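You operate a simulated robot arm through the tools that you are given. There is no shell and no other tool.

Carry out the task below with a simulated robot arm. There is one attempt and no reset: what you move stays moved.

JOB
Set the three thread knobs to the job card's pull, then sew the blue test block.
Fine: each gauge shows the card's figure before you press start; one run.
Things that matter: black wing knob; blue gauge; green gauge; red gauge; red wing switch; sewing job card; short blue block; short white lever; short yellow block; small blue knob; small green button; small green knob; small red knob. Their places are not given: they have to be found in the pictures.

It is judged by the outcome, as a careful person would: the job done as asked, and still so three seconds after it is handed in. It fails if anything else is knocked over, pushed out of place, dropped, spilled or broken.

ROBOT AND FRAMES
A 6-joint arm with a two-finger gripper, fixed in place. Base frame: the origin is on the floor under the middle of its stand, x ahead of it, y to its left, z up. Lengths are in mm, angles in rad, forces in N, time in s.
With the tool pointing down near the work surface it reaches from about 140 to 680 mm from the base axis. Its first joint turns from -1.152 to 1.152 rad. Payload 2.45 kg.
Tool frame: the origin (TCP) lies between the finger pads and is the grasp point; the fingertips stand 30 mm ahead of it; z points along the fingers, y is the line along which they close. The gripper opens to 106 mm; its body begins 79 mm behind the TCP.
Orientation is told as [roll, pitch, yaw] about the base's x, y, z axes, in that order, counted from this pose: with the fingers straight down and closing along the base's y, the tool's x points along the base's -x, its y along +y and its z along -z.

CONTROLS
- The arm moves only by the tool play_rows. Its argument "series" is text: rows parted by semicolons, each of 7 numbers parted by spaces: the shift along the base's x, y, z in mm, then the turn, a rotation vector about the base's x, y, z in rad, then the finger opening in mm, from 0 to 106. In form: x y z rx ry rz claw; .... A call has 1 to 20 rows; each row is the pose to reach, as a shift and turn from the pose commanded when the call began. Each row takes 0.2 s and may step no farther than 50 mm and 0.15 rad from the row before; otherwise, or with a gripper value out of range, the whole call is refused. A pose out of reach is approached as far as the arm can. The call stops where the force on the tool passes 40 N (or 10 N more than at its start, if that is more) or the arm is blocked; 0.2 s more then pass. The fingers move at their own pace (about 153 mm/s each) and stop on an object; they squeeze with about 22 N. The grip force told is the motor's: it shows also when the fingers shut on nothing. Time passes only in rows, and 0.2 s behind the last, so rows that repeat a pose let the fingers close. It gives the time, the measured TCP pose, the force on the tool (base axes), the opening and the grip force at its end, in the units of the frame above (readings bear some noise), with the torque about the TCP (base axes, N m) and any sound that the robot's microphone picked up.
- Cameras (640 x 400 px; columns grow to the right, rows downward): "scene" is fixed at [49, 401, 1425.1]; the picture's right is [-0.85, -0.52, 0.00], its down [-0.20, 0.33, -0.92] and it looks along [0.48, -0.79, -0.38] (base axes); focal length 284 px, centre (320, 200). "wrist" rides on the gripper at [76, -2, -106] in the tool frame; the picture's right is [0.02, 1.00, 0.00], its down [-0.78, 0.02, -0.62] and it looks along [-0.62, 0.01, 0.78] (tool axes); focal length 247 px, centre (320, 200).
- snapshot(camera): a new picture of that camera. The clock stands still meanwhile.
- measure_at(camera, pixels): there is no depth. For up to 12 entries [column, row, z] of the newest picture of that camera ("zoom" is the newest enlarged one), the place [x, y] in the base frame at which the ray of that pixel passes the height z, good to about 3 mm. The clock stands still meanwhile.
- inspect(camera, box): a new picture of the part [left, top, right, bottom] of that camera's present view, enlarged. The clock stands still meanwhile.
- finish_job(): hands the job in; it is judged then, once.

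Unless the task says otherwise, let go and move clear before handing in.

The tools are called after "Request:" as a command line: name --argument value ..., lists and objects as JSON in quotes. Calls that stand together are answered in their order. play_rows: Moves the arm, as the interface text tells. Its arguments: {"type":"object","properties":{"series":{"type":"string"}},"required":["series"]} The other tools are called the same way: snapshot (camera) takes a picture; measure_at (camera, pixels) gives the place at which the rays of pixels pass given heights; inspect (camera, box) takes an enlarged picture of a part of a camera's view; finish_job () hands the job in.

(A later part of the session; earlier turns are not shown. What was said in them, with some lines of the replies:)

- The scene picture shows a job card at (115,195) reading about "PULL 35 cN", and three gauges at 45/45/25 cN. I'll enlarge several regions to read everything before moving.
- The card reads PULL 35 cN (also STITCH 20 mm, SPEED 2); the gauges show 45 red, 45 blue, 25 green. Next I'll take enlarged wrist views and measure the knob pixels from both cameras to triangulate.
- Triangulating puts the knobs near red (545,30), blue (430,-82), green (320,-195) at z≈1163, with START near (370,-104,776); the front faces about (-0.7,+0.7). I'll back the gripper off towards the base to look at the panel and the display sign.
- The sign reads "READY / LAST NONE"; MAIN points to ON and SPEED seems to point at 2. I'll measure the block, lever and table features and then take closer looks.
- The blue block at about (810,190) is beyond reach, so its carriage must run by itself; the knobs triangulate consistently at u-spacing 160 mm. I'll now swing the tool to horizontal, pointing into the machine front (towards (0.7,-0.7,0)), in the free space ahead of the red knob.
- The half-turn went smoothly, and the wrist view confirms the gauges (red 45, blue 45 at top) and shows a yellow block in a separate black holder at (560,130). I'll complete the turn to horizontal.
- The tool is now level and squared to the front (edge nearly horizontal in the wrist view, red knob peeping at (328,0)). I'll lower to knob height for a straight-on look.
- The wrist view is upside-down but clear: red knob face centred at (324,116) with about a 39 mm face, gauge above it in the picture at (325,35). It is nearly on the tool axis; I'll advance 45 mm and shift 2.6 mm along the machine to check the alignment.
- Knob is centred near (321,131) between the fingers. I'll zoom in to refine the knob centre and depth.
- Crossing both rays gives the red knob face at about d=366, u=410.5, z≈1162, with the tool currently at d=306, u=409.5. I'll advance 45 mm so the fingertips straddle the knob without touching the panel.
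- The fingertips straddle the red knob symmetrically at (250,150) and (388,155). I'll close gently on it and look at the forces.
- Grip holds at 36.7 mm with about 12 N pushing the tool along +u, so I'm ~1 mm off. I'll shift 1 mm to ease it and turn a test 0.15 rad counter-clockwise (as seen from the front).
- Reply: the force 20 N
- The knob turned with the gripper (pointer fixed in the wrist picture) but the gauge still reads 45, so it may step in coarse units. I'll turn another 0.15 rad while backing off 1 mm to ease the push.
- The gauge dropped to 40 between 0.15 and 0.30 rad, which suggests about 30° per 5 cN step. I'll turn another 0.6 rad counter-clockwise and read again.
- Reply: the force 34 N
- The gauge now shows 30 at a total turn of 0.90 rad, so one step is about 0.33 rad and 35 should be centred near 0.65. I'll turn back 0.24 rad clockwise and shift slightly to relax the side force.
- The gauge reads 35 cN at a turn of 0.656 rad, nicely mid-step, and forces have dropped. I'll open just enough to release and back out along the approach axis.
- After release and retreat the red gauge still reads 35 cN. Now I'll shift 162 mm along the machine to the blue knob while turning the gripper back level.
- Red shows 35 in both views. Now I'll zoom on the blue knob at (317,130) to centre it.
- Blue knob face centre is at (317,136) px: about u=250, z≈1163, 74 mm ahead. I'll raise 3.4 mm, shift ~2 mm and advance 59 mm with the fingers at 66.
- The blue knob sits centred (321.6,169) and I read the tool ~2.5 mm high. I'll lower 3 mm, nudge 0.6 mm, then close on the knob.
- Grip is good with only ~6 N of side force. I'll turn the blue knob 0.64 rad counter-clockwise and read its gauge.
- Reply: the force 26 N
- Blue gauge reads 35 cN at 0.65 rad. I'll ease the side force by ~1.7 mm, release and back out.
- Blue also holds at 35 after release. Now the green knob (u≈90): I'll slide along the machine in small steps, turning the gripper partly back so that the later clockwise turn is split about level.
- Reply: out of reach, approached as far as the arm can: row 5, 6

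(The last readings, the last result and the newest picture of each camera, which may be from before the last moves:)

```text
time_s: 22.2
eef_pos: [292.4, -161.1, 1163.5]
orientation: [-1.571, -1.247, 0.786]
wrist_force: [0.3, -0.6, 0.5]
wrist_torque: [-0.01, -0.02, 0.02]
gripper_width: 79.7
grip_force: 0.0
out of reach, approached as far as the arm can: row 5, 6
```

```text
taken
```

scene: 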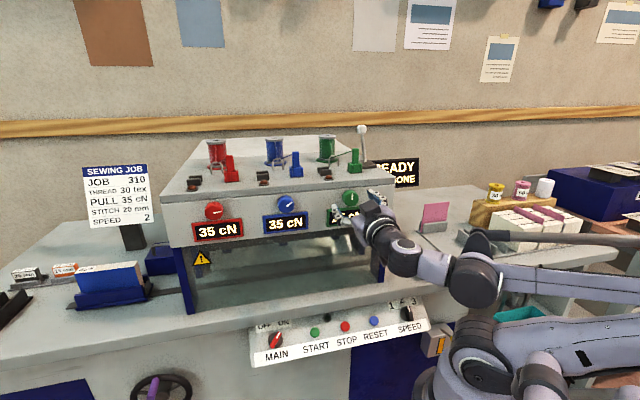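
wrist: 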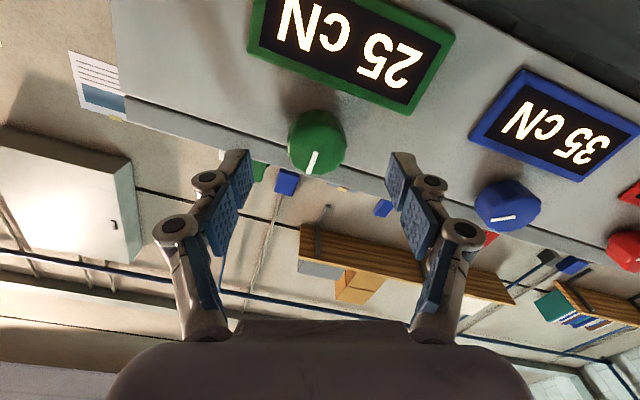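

The arm reached its limit only ~2 mm short; TCP at d≈321, u≈93. Green knob is at (316,142) px; I'll zoom to get its centre.

Request:
inspect --camera "wrist" --box '[240, 80, 400, 200]'

Request:
inspect --camera "scene" --box '[300, 170, 420, 266]'

```text
3.33 times, centred on (320, 140) of wrist
```

zoom: 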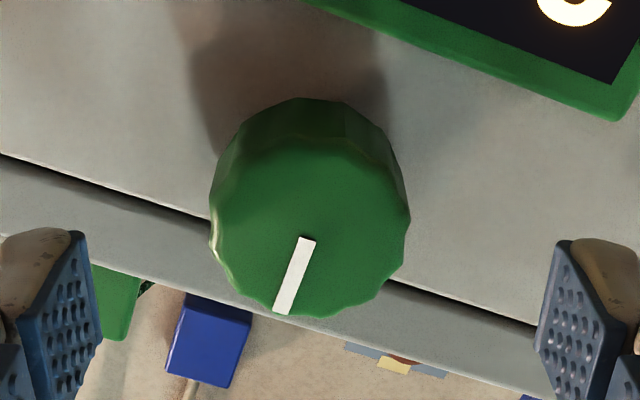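

```text
4.17 times, centred on (360, 218) of scene
```

zoom: 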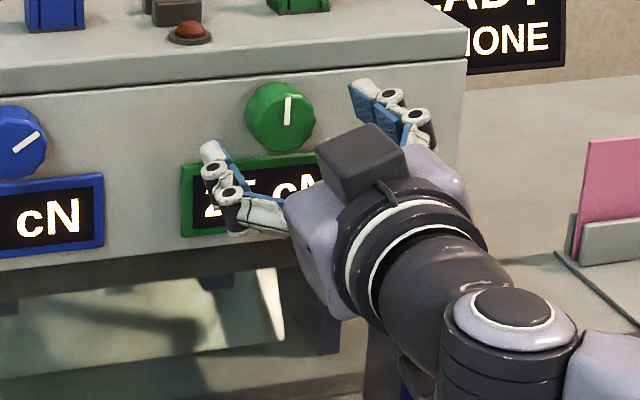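

Green knob works out at about u=90.7, z≈1164.5, 45 mm ahead of the TCP. I'll advance ~31 mm with the fingers at 66 and check the measured pose before closing.

Request:
play_rows --series "7 -7.5 0.5 0 0 0 72; 14.5 -15 1 0 0 0 66; 21.7 -22.3 1 0 0 0 66; 21.7 -22.3 1 0 0 0 66"

Request:
inspect --camera "wrist" --box '[240, 90, 400, 210]'

Request:
snapshot --camera "wrist"

```text
time_s: 23.2
eef_pos: [316.0, -184.9, 1164.7]
orientation: [-1.572, -1.243, 0.786]
wrist_force: [0.8, 0.7, 0.3]
wrist_torque: [-0.03, -0.01, 0.0]
gripper_width: 65.7
grip_force: 0.1
```

```text
3.33 times, centred on (320, 150) of wrist
```

zoom: 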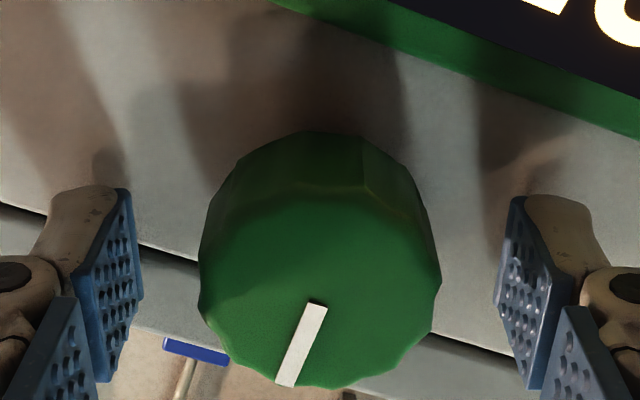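

```text
taken
```

wrist: 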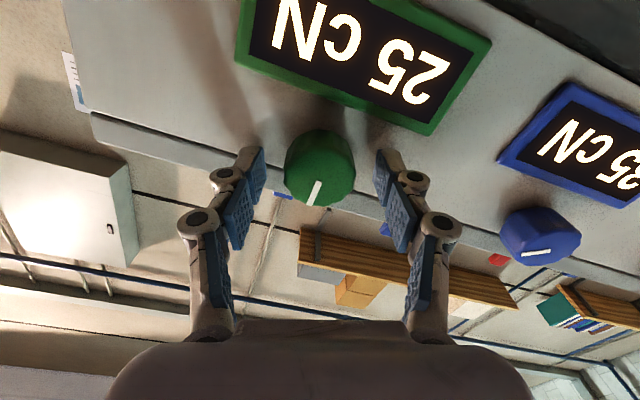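

The green knob is centred horizontally, with the tool ~1.5 mm low and slightly deep (d=354). I'll raise 1 mm, back off 1.5 mm and close.

Request:
play_rows --series "-1.1 1.1 1 0 0 0 60; -1.1 1.1 1 0 0 0 50; -1.1 1.1 1 0 0 0 30; -1.1 1.1 1 0 0 0 30; -1.1 1.1 1 0 0 0 30"

Request:
inspect --camera "wrist" --box '[210, 0, 490, 210]'

```text
time_s: 24.4
eef_pos: [314.7, -184.6, 1164.4]
orientation: [-1.571, -1.243, 0.786]
wrist_force: [-1.9, 2.3, -1.0]
wrist_torque: [-0.03, -0.01, 0.01]
gripper_width: 36.7
grip_force: 44.7
```

```text
1.90 times, centred on (350, 105) of wrist
```

zoom: 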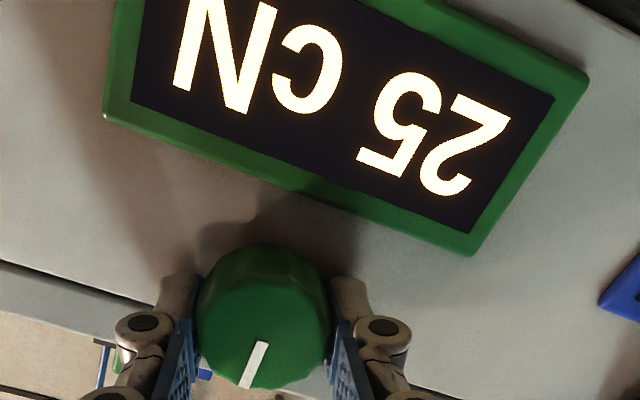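

Grip is centred with almost no side force. I'll turn the green knob clockwise 0.65 rad (expected +10 cN) and read the gauge.

Request:
play_rows --series "0 0 0 0.092 -0.092 0 30; 0 0 0 0.184 -0.184 0 30; 0 0 0 0.276 -0.276 0 30; 0 0 0 0.368 -0.368 0 30; 0 0 0 0.46 -0.46 0 30; 0 0 0 0.46 -0.46 0 30"

Request:
inspect --camera "wrist" --box '[130, 0, 490, 210]'

```text
time_s: 25.8
eef_pos: [311.9, -187.3, 1163.5]
orientation: [1.569, -1.246, -2.365]
wrist_force: [-5.7, -24.4, 7.4]
wrist_torque: [-0.31, -0.18, -0.46]
gripper_width: 36.7
grip_force: 45.1
```

```text
1.78 times, centred on (310, 105) of wrist
```

zoom: 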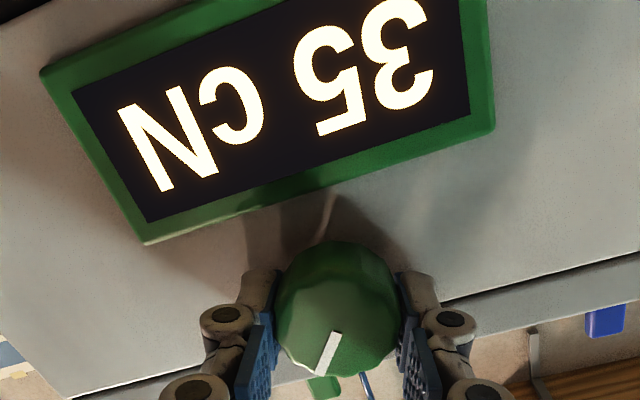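

Green gauge reads 35 cN. I'll relax the side force, release, and back out 28 mm (near the arm's inner limit).

Request:
play_rows --series "-1.2 -1.2 0.5 0 0 0 30; -1.2 -1.2 0.5 0 0 0 44; -1.2 -1.2 0.5 0 0 0 50; -6.2 3.8 0.5 0 0 0 54; -14 12 0.5 0 0 0 62; -20 20 0.5 0 0 0 70; -20 20 0.5 0 0 0 70"

Request:
snapshot --camera "wrist"

Request:
snapshot --camera "scene"

```text
time_s: 27.4
eef_pos: [294.6, -165.9, 1165.3]
orientation: [1.571, -1.245, -2.356]
wrist_force: [0.1, 0.2, 0.0]
wrist_torque: [0.0, -0.01, 0.0]
gripper_width: 70.2
grip_force: 0.0
```

```text
taken
```

wrist: 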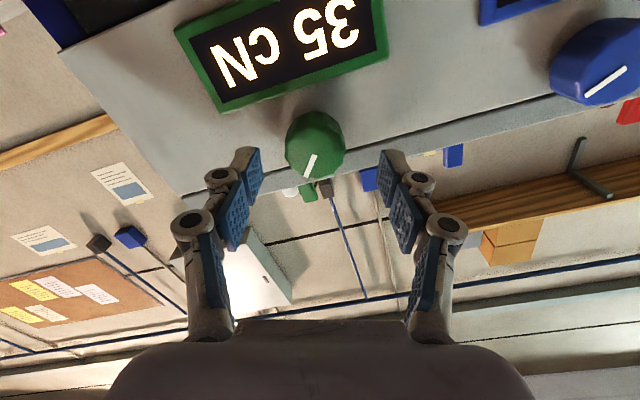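

```text
taken
```

scene: 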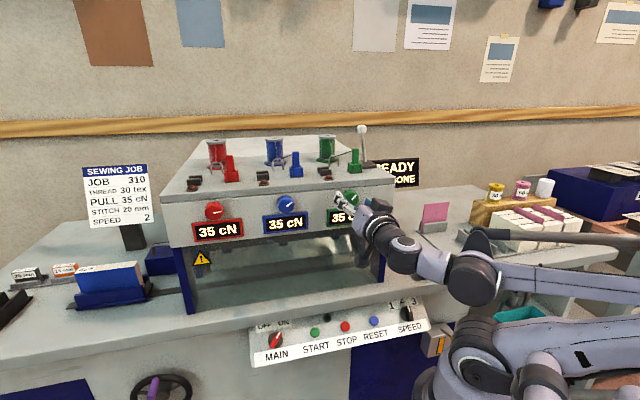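

All three gauges are at 35. I'll retrace the safe path back out and up, levelling the gripper, before planning the button press.

Request:
play_rows --series "14 28 0 -0.046 0.046 0 75; 32 55 0 -0.092 0.092 0 80; 50 83 0 -0.137 0.137 0 80; 69 110 0 -0.183 0.183 0 80; 87 138 0 -0.229 0.229 0 80; 105 164 17 -0.229 0.229 0 80; 123 190 34 -0.229 0.229 0 80; 141 217 51 -0.229 0.229 0 80; 159 243 68 -0.229 0.229 0 80; 177 269 85 -0.229 0.229 0 80; 177 269 85 -0.229 0.229 0 80"

Request:
snapshot --camera "scene"

Request:
snapshot --camera "wrist"

```text
time_s: 29.8
eef_pos: [468.7, 103.0, 1253.3]
orientation: [1.507, -1.571, -2.294]
wrist_force: [0.1, -0.4, -0.8]
wrist_torque: [0.01, -0.01, 0.01]
gripper_width: 80.2
grip_force: 0.0
```

```text
taken
```

scene: 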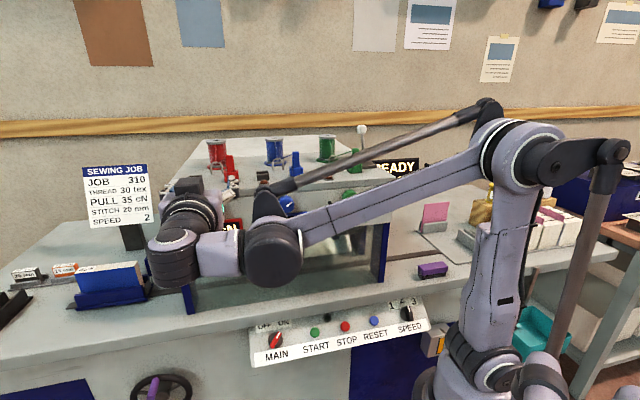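

```text
taken
```

wrist: 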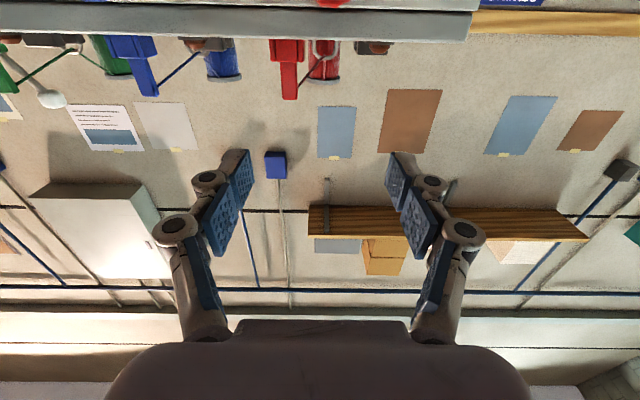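

Back at the safe spot. I'll reverse the half-turn so the wrist camera can look over the machine top, lever and sign.

Request:
play_rows --series "-21.3 -16.2 3.9 0.0512 0.1235 0.0512 80; -42.7 -32.3 7.8 0.1023 0.247 0.1023 80; -64 -48.5 11.8 0.1535 0.3705 0.1535 80; -85.3 -64.7 15.7 0.2047 0.494 0.2047 60; -106.7 -80.8 19.6 0.2558 0.6175 0.2558 30; -128 -97 23.5 0.307 0.741 0.307 10; -128 -97 23.5 0.307 0.741 0.307 0; -128 -97 23.5 0.307 0.741 0.307 0"

Request:
snapshot --camera "wrist"

Request:
inspect --camera "wrist" --box '[0, 0, 200, 200]'

Request:
inspect --camera "wrist" --box '[420, 0, 640, 200]'

Request:
inspect --camera "scene" --box '[170, 130, 430, 290]'

```text
time_s: 31.6
eef_pos: [340.2, 9.5, 1274.3]
orientation: [-0.232, -0.772, -0.232]
wrist_force: [-0.4, 1.0, -0.6]
wrist_torque: [-0.03, -0.01, 0.01]
gripper_width: 0.0
grip_force: 21.9
```

```text
taken
```

wrist: 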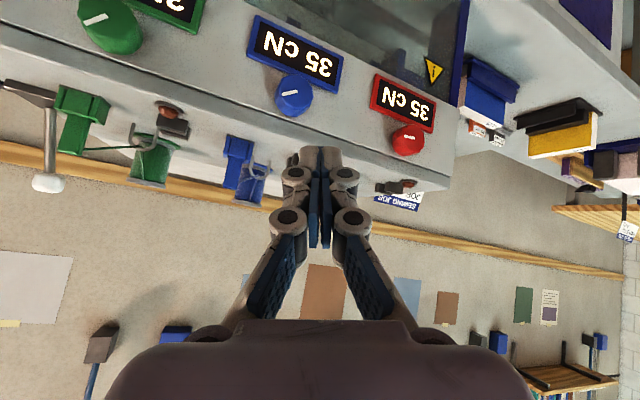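

```text
2.00 times, centred on (100, 100) of wrist
```

zoom: 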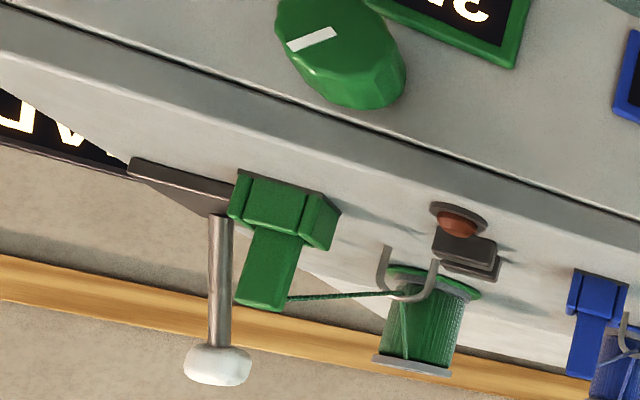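

```text
2.00 times, centred on (530, 100) of wrist
```

zoom: 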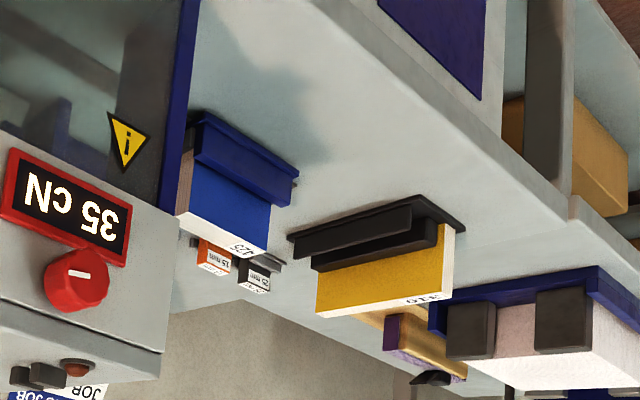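

```text
2.46 times, centred on (300, 210) of scene
```

zoom: 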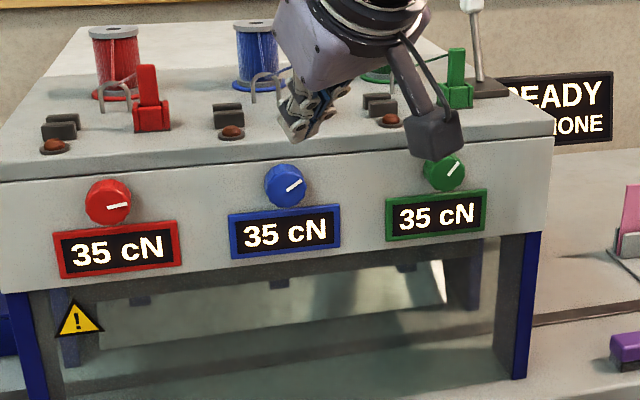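

All three gauges read 35 with LAST NONE still shown; the yellow block is "310" parked, and the blue "425" test block is in the carriage. With fingers closed, I'll descend in front of the machine with a 30° forward tilt to view the control panel.

Request:
play_rows --series "-4.5 -5.6 -34 0.0354 0.0159 -0.0514 0; -9 -11.2 -68 0.0708 0.0318 -0.1028 0; -13.5 -16.9 -103 0.1062 0.0477 -0.1541 0; -18 -22.5 -137 0.1416 0.0636 -0.2055 0; -22.5 -28 -171 0.1769 0.0795 -0.2569 0; -27 -33.7 -205 0.2123 0.0954 -0.3083 0; -31.5 -39.4 -240 0.2477 0.1113 -0.3596 0; -36 -45 -274 0.2831 0.1272 -0.411 0; -36 -45 -274 0.2831 0.1272 -0.411 0"

Request:
snapshot --camera "wrist"

Request:
snapshot --camera "scene"

```text
time_s: 33.6
eef_pos: [304.9, -36.9, 999.4]
orientation: [0.001, -0.523, -0.787]
wrist_force: [0.1, -0.7, -0.6]
wrist_torque: [0.07, 0.0, 0.0]
gripper_width: 0.4
grip_force: 22.0
```

```text
taken
```

wrist: 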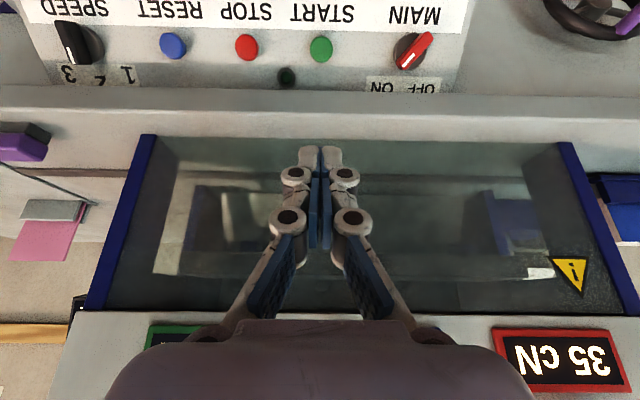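

```text
taken
```

scene: 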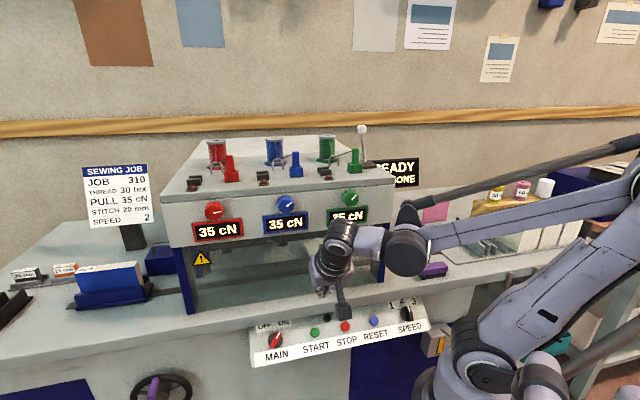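

The wrist view now shows the whole panel upside-down (START at (321,48), MAIN at (413,52), SPEED at (75,45)). I'll zoom in to check switch positions and get geometry.

Request:
inspect --camera "wrist" --box '[270, 0, 470, 110]'

Request:
inspect --camera "wrist" --box '[20, 0, 180, 100]'

Request:
measure_at --camera "wrist" --pixels '[[321, 48, 760], [321, 48, 776], [321, 48, 790], [321, 25, 740], [321, 25, 760], [321, 92, 800], [321, 92, 820], [321, 92, 840], [321, 115, 860], [321, 115, 880], [320, 138, 880], [246, 46, 776]]'

Request:
measure_at --camera "scene" --pixels '[[315, 332, 760], [315, 332, 776], [315, 332, 790], [345, 326, 776], [327, 317, 790], [327, 317, 800], [260, 362, 740], [260, 362, 760], [425, 318, 760], [320, 306, 860], [320, 306, 880]]'

```text
3.20 times, centred on (370, 55) of wrist
```

zoom: 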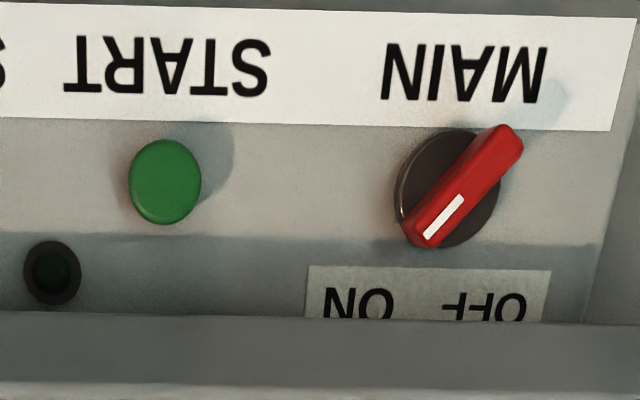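

```text
4.00 times, centred on (100, 50) of wrist
```

zoom: 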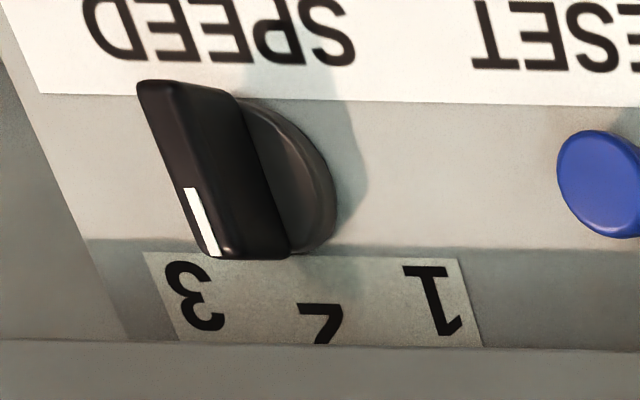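

```text
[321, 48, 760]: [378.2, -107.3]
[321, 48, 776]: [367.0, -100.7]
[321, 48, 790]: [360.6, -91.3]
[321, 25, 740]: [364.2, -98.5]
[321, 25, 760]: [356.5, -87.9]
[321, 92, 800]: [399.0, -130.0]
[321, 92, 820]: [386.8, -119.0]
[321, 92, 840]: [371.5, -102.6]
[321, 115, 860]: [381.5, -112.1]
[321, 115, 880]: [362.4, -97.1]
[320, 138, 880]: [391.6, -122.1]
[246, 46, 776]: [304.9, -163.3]
```

```text
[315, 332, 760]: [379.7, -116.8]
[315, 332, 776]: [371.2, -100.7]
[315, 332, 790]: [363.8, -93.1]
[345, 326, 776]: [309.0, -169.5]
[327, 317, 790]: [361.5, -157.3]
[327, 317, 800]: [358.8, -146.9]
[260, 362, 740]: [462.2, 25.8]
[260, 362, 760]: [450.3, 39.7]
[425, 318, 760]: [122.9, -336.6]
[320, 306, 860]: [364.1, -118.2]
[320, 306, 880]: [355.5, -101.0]
```

MAIN is on ON and SPEED on 2. START triangulates to (369,-101,776). I'll measure the label strip corners in both views to get the panel's tilt.

Request:
measure_at --camera "wrist" --pixels '[[460, 33, 740], [460, 33, 760], [460, 33, 780], [469, 0, 720], [469, 0, 740], [469, 0, 760], [286, 77, 780], [286, 77, 800], [286, 77, 820]]'

Request:
measure_at --camera "scene" --pixels '[[254, 353.4, 740], [254, 353.4, 760], [254, 353.4, 780], [254.7, 366.5, 720], [254.7, 366.5, 740], [254.7, 366.5, 760], [327.3, 317, 780], [327.3, 317, 800], [327.3, 317, 820]]'

Request:
inspect --camera "scene" --box '[240, 280, 440, 400]'

```text
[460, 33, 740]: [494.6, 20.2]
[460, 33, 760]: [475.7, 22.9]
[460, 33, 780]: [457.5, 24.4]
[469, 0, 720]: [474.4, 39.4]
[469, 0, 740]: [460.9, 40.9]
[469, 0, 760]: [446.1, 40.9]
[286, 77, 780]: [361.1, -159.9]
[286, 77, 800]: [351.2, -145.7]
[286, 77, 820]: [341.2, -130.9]
```

```text
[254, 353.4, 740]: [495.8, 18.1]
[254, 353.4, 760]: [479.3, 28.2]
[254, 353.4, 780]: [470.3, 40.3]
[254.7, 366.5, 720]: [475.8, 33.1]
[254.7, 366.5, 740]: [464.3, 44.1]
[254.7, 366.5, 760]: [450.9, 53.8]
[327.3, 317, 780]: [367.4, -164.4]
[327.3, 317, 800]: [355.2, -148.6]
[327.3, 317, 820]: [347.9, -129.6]
```

```text
3.20 times, centred on (340, 340) of scene
```

zoom: 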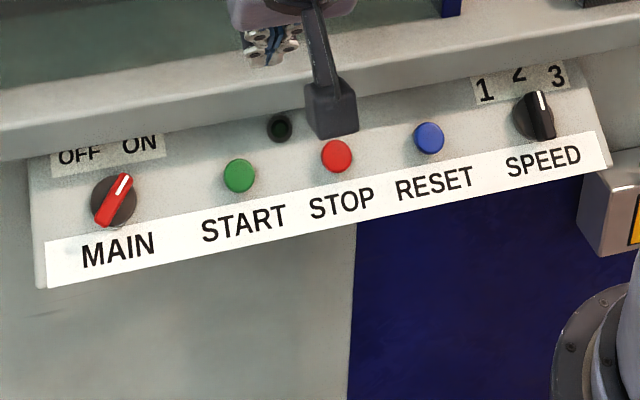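

The button faces look nearly round from ~48° above, so the panel normal is roughly 45–50° up; START face is at about d=334, u=188, z=776. I'll tilt the tool to 42° and move to a pre-press point 40 mm off the button.

Request:
play_rows --series "6.2 -6.6 -34 -0.03 -0.03 0 0; 12.4 -13.2 -68 -0.06 -0.06 0 0; 18.6 -19.9 -103 -0.09 -0.09 0 0; 24.8 -26.5 -137 -0.119 -0.119 0 0; 31 -33.1 -171 -0.148 -0.148 0 0; 31 -33.1 -171 -0.148 -0.148 0 0"

Request:
snapshot --camera "wrist"

Request:
snapshot --camera "scene"

```text
time_s: 35.0
eef_pos: [356.1, -71.5, 892.7]
orientation: [0.0, -0.733, -0.786]
wrist_force: [-0.1, 0.5, -0.7]
wrist_torque: [0.01, -0.04, -0.04]
gripper_width: 0.0
grip_force: 22.0
out of reach, approached as far as the arm can: row 4, 5, 6
```

```text
taken
```

wrist: 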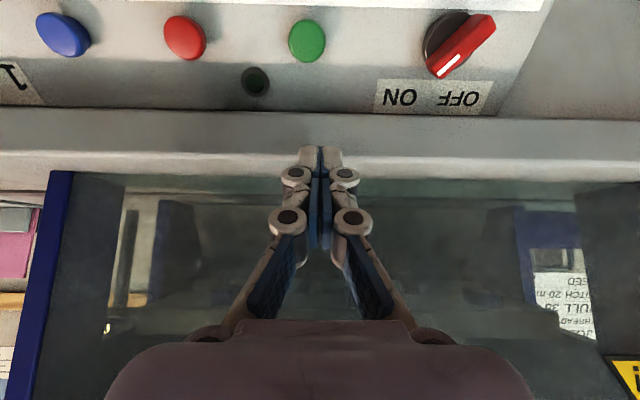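

```text
taken
```

scene: 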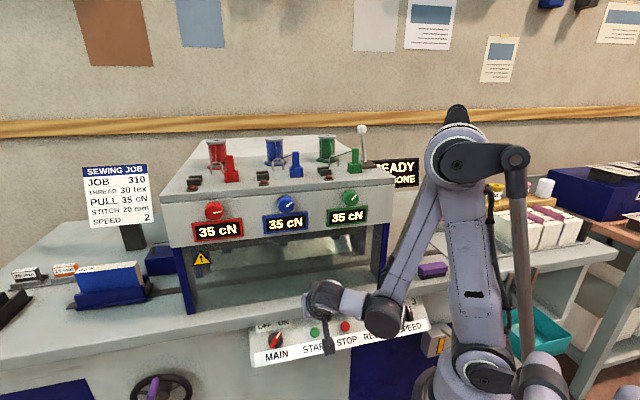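

The 42° tilt is out of reach that low: the arm stopped at z≈893 (forearm can't dip further). I'll raise and bring the tool back to vertical (yaw kept), then test how low it can go near START.

Request:
play_rows --series "0 0 20 0.1 0.1 0 0; 0 0 40 0.2 0.2 0 0; 0 0 60 0.3 0.3 0 0; 0 0 80 0.4 0.4 0 0; 0 0 100 0.518 0.518 0 0; 0 0 100 0.518 0.518 0 0"

Request:
snapshot --camera "wrist"

Request:
snapshot --camera "scene"

```text
refused: row 5 steps farther than a row can; nothing moved
```

```text
taken
```

wrist: 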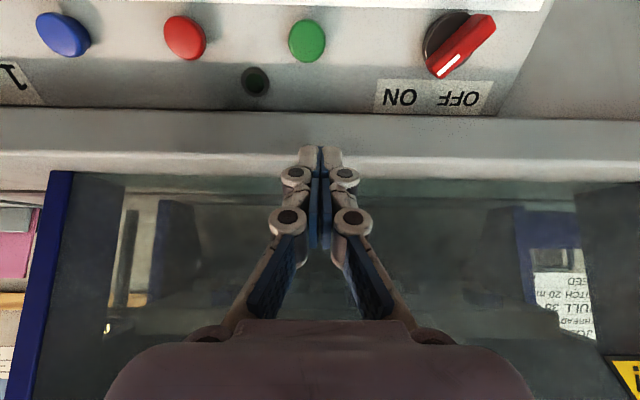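

```text
taken
```

scene: 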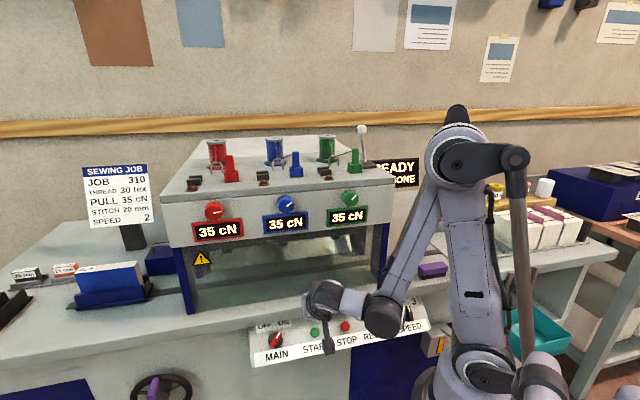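

The call was refused because the last step (0.167 rad) was too large; nothing moved. I'll use even steps of 0.104 per axis.

Request:
play_rows --series "0 0 30 0.1 0.1 0 0; 0 0 60 0.2 0.2 0 0; 0 0 90 0.3 0.3 0 0; 0 0 100 0.4 0.4 0 0; 0 0 100 0.46 0.46 0 0; 0 0 100 0.518 0.518 0 0; 0 0 100 0.518 0.518 0 0"

Request:
snapshot --camera "wrist"

Request:
snapshot --camera "scene"

```text
time_s: 36.6
eef_pos: [353.6, -68.6, 992.9]
orientation: [0.0, 0.001, -0.784]
wrist_force: [0.0, 0.2, -0.6]
wrist_torque: [0.01, 0.0, 0.0]
gripper_width: 0.0
grip_force: 21.7
```

```text
taken
```

wrist: 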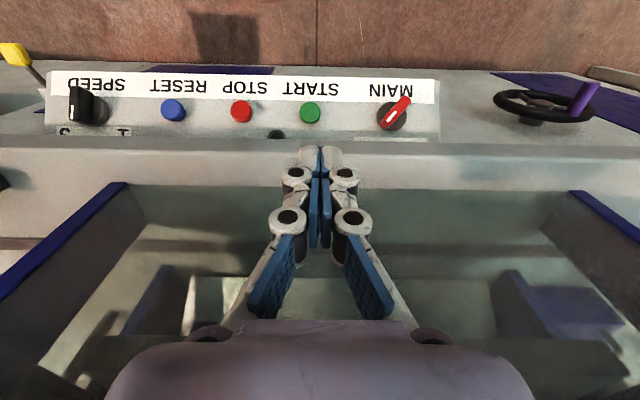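

```text
taken
```

scene: 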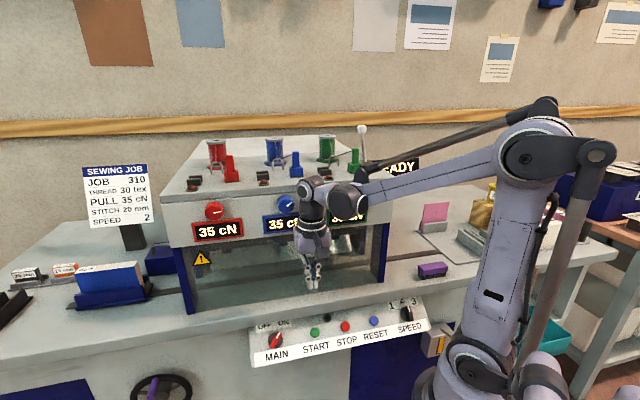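

The tool is vertical again at d≈298, u≈201, z≈993. I'll use this steeper view to refine START and the strip position.

Request:
inspect --camera "wrist" --box '[240, 60, 440, 185]'

Request:
measure_at --camera "wrist" --pixels '[[310, 112, 760], [310, 112, 776], [310, 112, 792], [435, 104, 740], [435, 104, 760], [434, 80, 720], [434, 80, 740], [310, 146, 840], [310, 146, 860], [310, 185, 860], [310, 185, 880]]'

```text
3.20 times, centred on (340, 122) of wrist
```

zoom: 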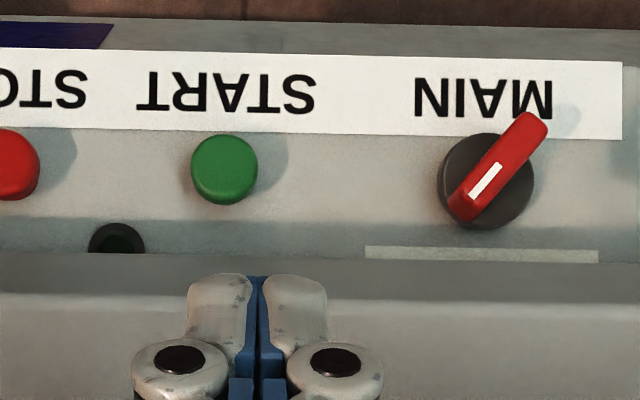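

```text
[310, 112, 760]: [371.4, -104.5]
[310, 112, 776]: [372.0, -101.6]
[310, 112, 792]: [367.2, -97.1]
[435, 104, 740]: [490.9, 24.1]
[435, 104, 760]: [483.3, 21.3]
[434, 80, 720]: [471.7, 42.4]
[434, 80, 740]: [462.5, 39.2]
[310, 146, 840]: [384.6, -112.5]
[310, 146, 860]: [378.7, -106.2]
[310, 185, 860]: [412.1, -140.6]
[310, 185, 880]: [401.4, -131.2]
```

START refines to about d=334, u=191, z=776 with the panel sloping ~26–30°, and the table edge at d≈350, z≈855; a vertical finger can reach it. I'll first test how low the vertical tool can go at the same radius but in open space (d≈240).

Request:
play_rows --series "6 27 -23 0 0 0 0; 12 54 -46 0 0 0 0; 18 81 -70 0 0 0 0; 24.4 107.6 -93 0 0 0 0; 24.4 107.6 -133 0 0 0 0; 24.4 107.6 -163 0 0 0 0; 24.4 107.6 -178 0 0 0 0; 24.4 107.6 -193 0 0 0 0; 24.4 107.6 -193 0 0 0 0"

Request:
snapshot --camera "scene"

```text
time_s: 38.6
eef_pos: [379.6, 39.9, 799.3]
orientation: [0.002, 0.002, -0.785]
wrist_force: [0.3, 0.5, 0.1]
wrist_torque: [0.0, 0.0, 0.02]
gripper_width: 0.0
grip_force: 22.3
```

```text
taken
```

scene: 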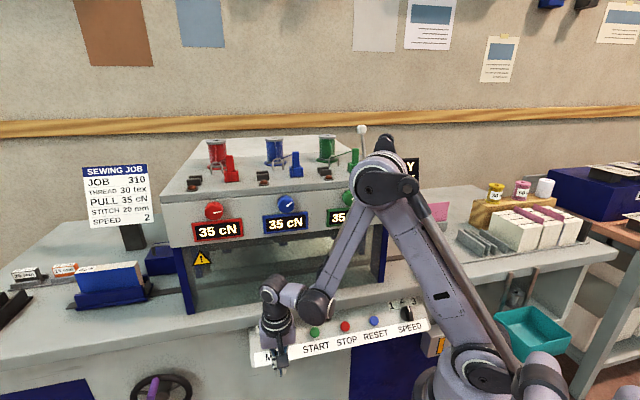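

The vertical tool reaches z≈799 here without complaint. I'll probe 15 mm lower to know the margin, then rise back above the panel height.

Request:
play_rows --series "0 0 -8 0 0 0 0; 0 0 -15 0 0 0 0; 0 0 -15 0 0 0 0; 0 0 20 0 0 0 0; 0 0 60 0 0 0 0; 0 0 60 0 0 0 0"

Request:
snapshot --camera "wrist"

```text
time_s: 40.0
eef_pos: [379.6, 38.1, 859.5]
orientation: [-0.001, 0.001, -0.785]
wrist_force: [0.0, -1.0, 0.5]
wrist_torque: [0.01, -0.04, -0.02]
gripper_width: 0.3
grip_force: 21.9
```

```text
taken
```

wrist: 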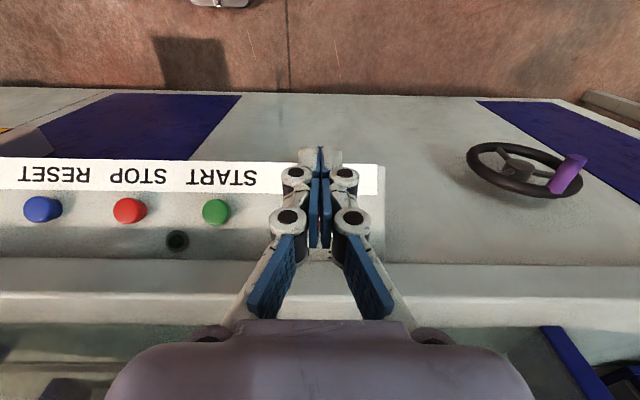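

No reach complaint even at ~784. From here START shows at (215,211); I'll measure it again to refine its place before moving over it.

Request:
inspect --camera "wrist" --box '[140, 150, 300, 250]'

Request:
measure_at --camera "wrist" --pixels '[[215, 211, 760], [215, 211, 770], [215, 211, 780], [215, 211, 790], [378, 193, 745], [378, 193, 755], [378, 167, 730], [378, 167, 740]]'

```text
4.00 times, centred on (220, 200) of wrist
```

zoom: 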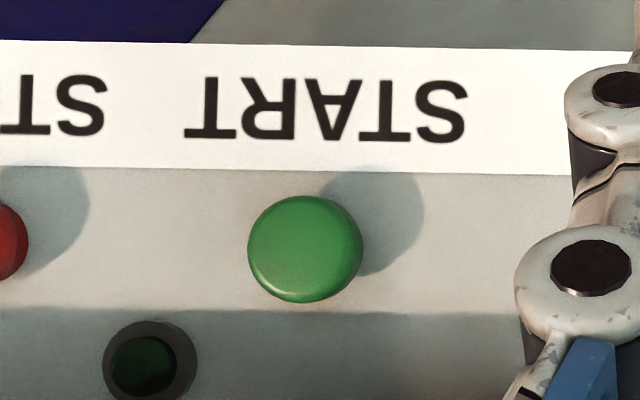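

```text
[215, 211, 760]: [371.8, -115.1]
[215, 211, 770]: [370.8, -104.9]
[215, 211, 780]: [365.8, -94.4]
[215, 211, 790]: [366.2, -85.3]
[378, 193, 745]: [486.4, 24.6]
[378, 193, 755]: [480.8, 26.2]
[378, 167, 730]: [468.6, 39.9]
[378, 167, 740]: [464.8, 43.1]
```

START face now fits d≈335, u≈189, z≈773 and the panel is fairly flat, so a vertical press suits. I'll move over it at d=331 with the fingertip at z≈830 and check.

Request:
play_rows --series "-3 -34.6 0 0 0 0 0; -6 -69.2 0 0 0 0 0; -9 -103.9 0 0 0 0 0; -11.9 -138.5 0 0 0 0 0; -11.9 -138.5 0 0 0 0 0"

Request:
snapshot --camera "wrist"

Request:
inspect --camera "scene" --box '[240, 240, 400, 360]'

```text
time_s: 41.2
eef_pos: [369.2, -100.6, 857.0]
orientation: [0.0, -0.001, -0.785]
wrist_force: [0.0, -0.1, -0.5]
wrist_torque: [0.02, 0.01, -0.01]
gripper_width: 0.0
grip_force: 22.0
```

```text
taken
```

wrist: 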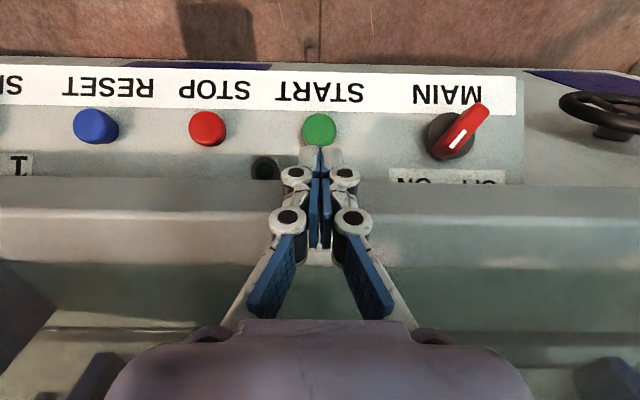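

```text
3.33 times, centred on (320, 300) of scene
```

zoom: 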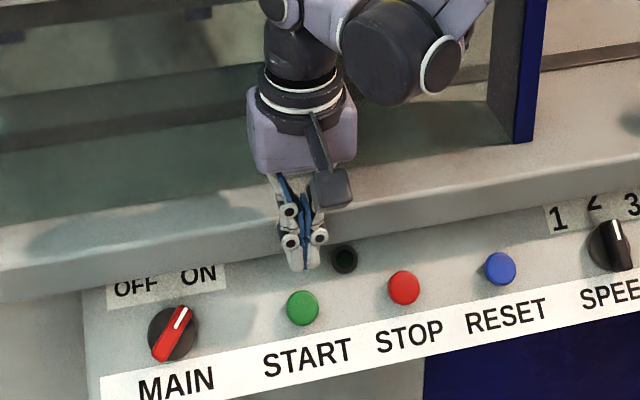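

START sits right under the tip axis (319,129), matching d=335, z≈772. Gauges are all 35, MAIN on, SPEED 2, sign READY, so I'll descend and press once, slowing near contact.

Request:
play_rows --series "0.7 -0.7 -25 0 0 0 0; 0.7 -0.7 -42 0 0 0 0; 0.7 -0.7 -49 0 0 0 0; 0.7 -0.7 -52 0 0 0 0; 0.7 -0.7 -54 0 0 0 0; 0.7 -0.7 -56 0 0 0 0"

Request:
inspect --camera "wrist" --box '[240, 90, 400, 210]'

Request:
snapshot --camera "scene"

```text
time_s: 42.6
eef_pos: [368.6, -98.9, 803.1]
orientation: [-0.001, 0.001, -0.784]
wrist_force: [-4.6, 1.5, 18.3]
wrist_torque: [-0.05, -0.03, 0.03]
gripper_width: 5.7
grip_force: 28.5
heard: click
```

```text
3.33 times, centred on (320, 150) of wrist
```

zoom: 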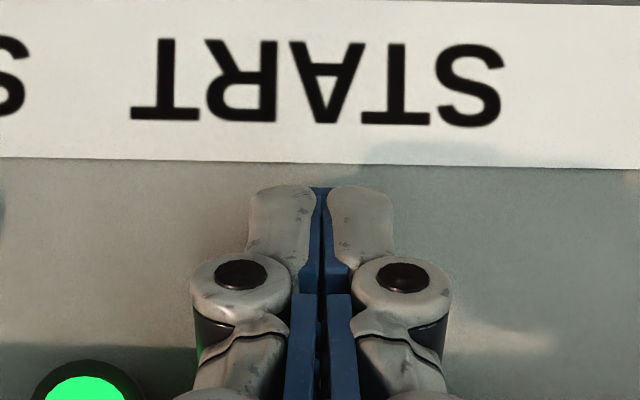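

```text
taken
```

scene: 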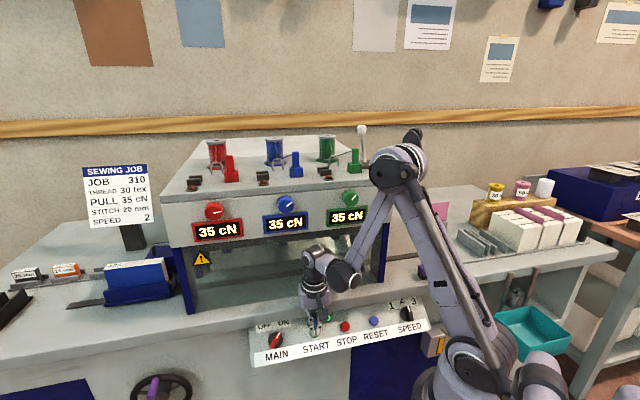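

A click was heard, the run lamp glows green at (260,190) and the blue block's carriage has started moving in. I'll lift off the button straight away and wait clear.

Request:
play_rows --series "0 0 20 0 0 0 0; -3 3 55 0 0 0 0; -15 15 90 0 0 0 0; -30 30 130 0 0 0 0; -40 40 160 0 0 0 0; -40 40 160 0 0 0 0; -40 40 160 0 0 0 0; -40 40 160 0 0 0 0; -40 40 160 0 0 0 0"

Request:
snapshot --camera "scene"

Request:
snapshot --camera "wrist"

```text
time_s: 44.6
eef_pos: [331.9, -59.5, 961.4]
orientation: [0.0, 0.0, -0.785]
wrist_force: [-0.1, -0.3, 0.5]
wrist_torque: [0.03, 0.0, 0.01]
gripper_width: 0.0
grip_force: 28.7
```

```text
taken
```

scene: 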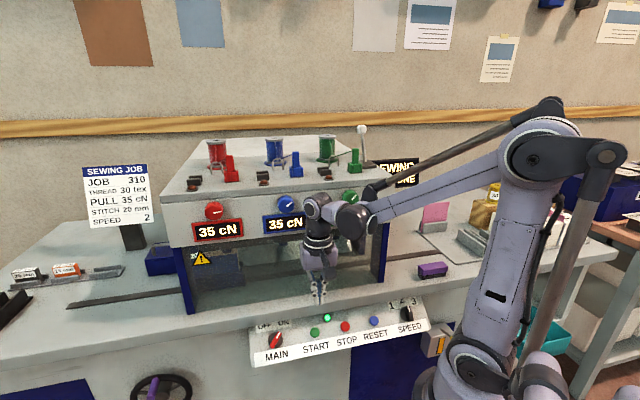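

```text
taken
```

wrist: 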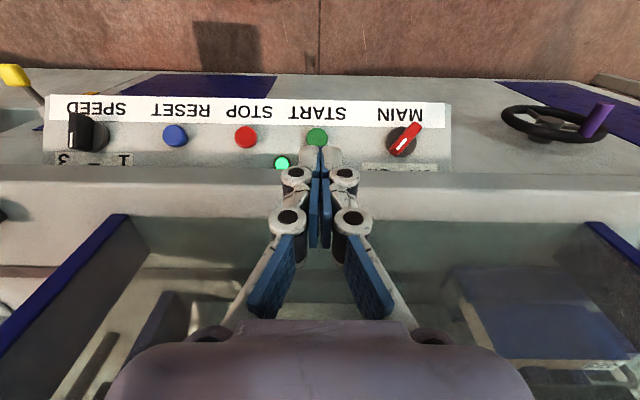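

The sign now says SEWING and the block is inside the machine. I'll hold still clear of everything and let the run proceed.

Request:
play_rows --series "0 0 0 0 0 0 0; 0 0 0 0 0 0 0; 0 0 0 0 0 0 0; 0 0 0 0 0 0 0; 0 0 0 0 0 0 0; 0 0 0 0 0 0 0; 0 0 0 0 0 0 0; 0 0 0 0 0 0 0; 0 0 0 0 0 0 0; 0 0 0 0 0 0 0; 0 0 0 0 0 0 0; 0 0 0 0 0 0 0; 0 0 0 0 0 0 0; 0 0 0 0 0 0 0; 0 0 0 0 0 0 0"

Request:
snapshot --camera "scene"

Request:
inspect --camera "scene" --box '[340, 120, 460, 220]'

```text
time_s: 47.8
eef_pos: [333.0, -61.2, 962.1]
orientation: [-0.001, 0.0, -0.788]
wrist_force: [0.4, 1.0, 0.8]
wrist_torque: [-0.03, -0.02, 0.0]
gripper_width: 0.0
grip_force: 29.1
```

```text
taken
```

scene: 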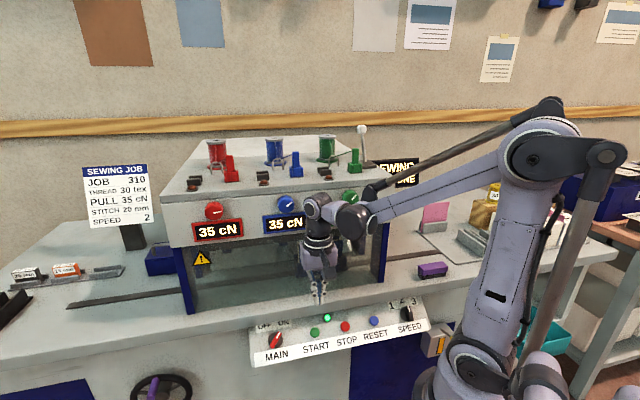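

```text
4.00 times, centred on (400, 170) of scene
```

zoom: 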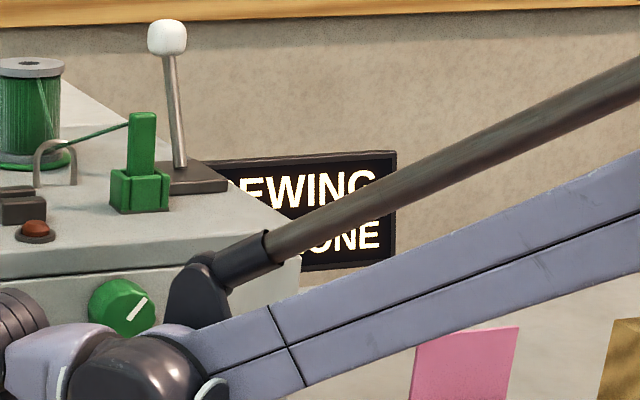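

Still SEWING. I'll keep waiting while moving gently up and left to unblock the view of the sign.

Request:
play_rows --series "5 20 25 0 0 0 0; 15 45 50 0 0 0 0; 25 70 75 0 0 0 0; 35 95 100 0 0 0 0; 45 120 130 0 0 0 0; 45 120 130 0 0 0 0; 45 120 130 0 0 0 0; 45 120 130 0 0 0 0; 45 120 130 0 0 0 0; 45 120 130 0 0 0 0; 45 120 130 0 0 0 0; 45 120 130 0 0 0 0; 45 120 130 0 0 0 0; 45 120 130 0 0 0 0; 45 120 130 0 0 0 0; 45 120 130 0 0 0 0"

Request:
snapshot --camera "scene"

Request:
snapshot --camera "wrist"

```text
time_s: 51.2
eef_pos: [373.7, 57.9, 1093.4]
orientation: [0.0, 0.0, -0.785]
wrist_force: [0.2, 0.2, -0.9]
wrist_torque: [-0.03, -0.02, 0.04]
gripper_width: 0.2
grip_force: 28.3
```

```text
taken
```

scene: 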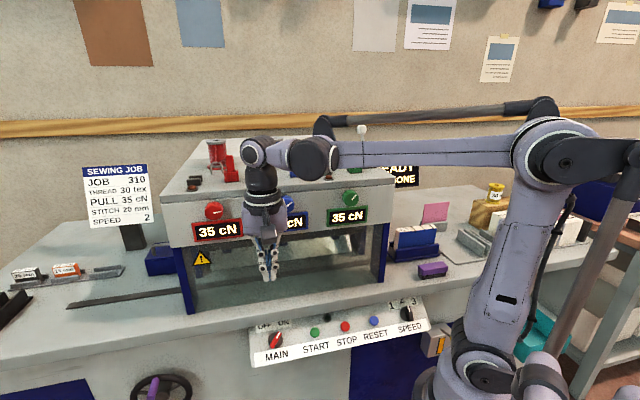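

```text
taken
```

wrist: 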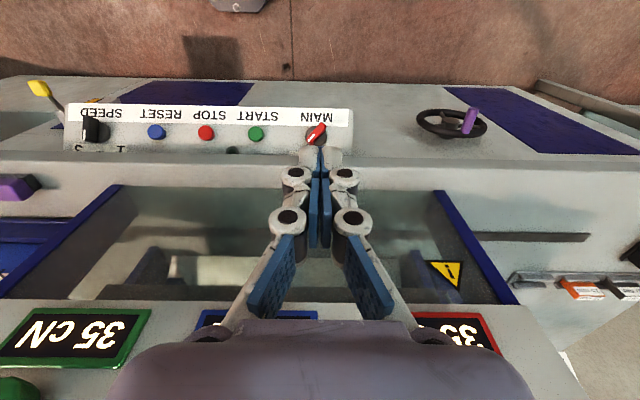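

The blue block has come out on the right side at (415,240) and the run lamp is off. I'll zoom in on the sign and the block.

Request:
inspect --camera "scene" --box '[340, 140, 460, 290]'

Request:
inspect --camera "scene" --box '[370, 150, 430, 200]'

```text
2.67 times, centred on (400, 215) of scene
```

zoom: 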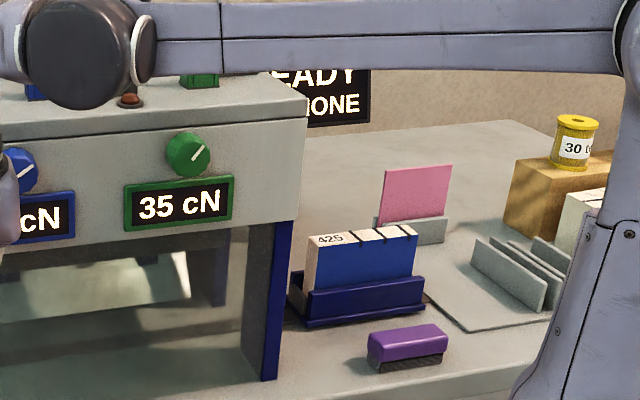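

```text
8.00 times, centred on (400, 175) of scene
```

zoom: 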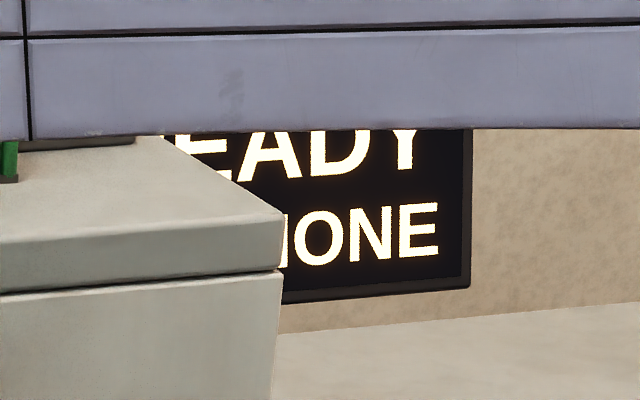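

The block now carries stitches along its spine and stands sewn in the carriage on the right; gauges still show 35. I'll raise the arm and look at the sign directly with the wrist camera to confirm the result.

Request:
play_rows --series "0 0 45 0 0 0 0; 0 0 90 0 0 0 0; 0 0 135 0 0 0 0; -10 -10 180 0 0 0 0; -35 -35 200 0 0 0 0; -65 -63 200 0 0 0 0; -95 -92 200 0 0 0 0; -125 -121 200 0 0 0 0; -148 -143 200 0 0 0 0; -148 -143 200 0 0 0 0"

Request:
snapshot --camera "wrist"

Request:
snapshot --camera "scene"

```text
time_s: 53.4
eef_pos: [224.6, -82.2, 1290.0]
orientation: [-0.001, -0.001, -0.786]
wrist_force: [0.2, -0.6, -0.7]
wrist_torque: [-0.02, -0.02, 0.0]
gripper_width: 0.0
grip_force: 28.8
```

```text
taken
```

wrist: 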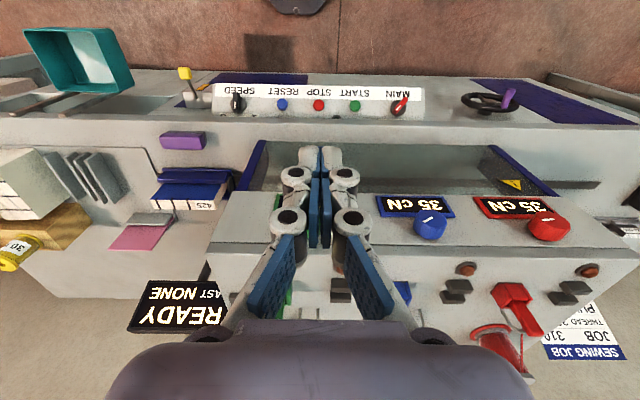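

```text
taken
```

scene: 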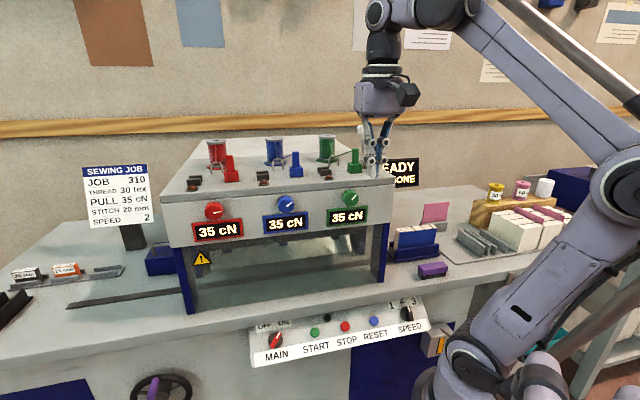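

The sign reads READY / LAST NONE with no fault, all three gauges show 35 cN, and the blue 425 block stands sewn in the carriage on the right side; brush, spools and other blocks are unmoved. The gripper is empty and clear, so I'll hand the job in.

Request:
inspect --camera "scene" --box '[370, 200, 470, 290]'

Request:
finish_job

```text
4.44 times, centred on (420, 245) of scene
```

zoom: 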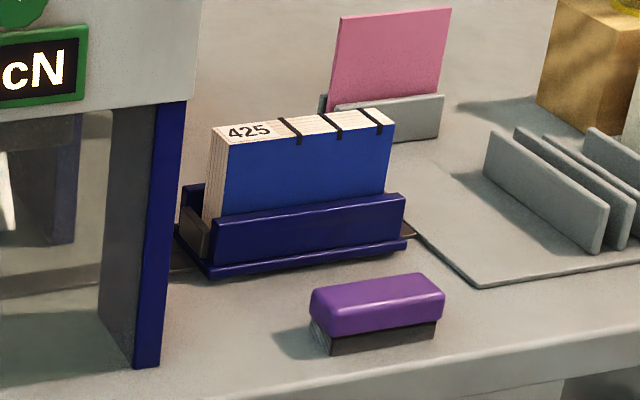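

```text
The job is handed in.
```

The job is done and handed in. All three thread gauges read 35 cN, the card's figure, before I pressed START, and the blue test block went through in one run.

- **Knobs:** red and blue came down from 45 cN and green went up from 25 cN. All three still read 35 after I let go and after the run.
- **Run:** I pressed START once. The sign changed to SEWING, then back to READY, and the block came out on the right of the machine with dark stitches across its spine.
- **Other settings:** MAIN was already ON and SPEED already at 2, so I left them alone. I also did not touch the white lever or the yellow block.
- **Block number:** the blue block is labelled 425, while the card's job number, 310, is on the yellow block. I sewed the blue one because that is what you asked for.
- **Sign:** its lower line read "LAST NONE" both before and after the run. I took that to mean no fault.

Nothing else looked moved or knocked over in the last pictures, and the gripper was empty and clear of the machine at the end.
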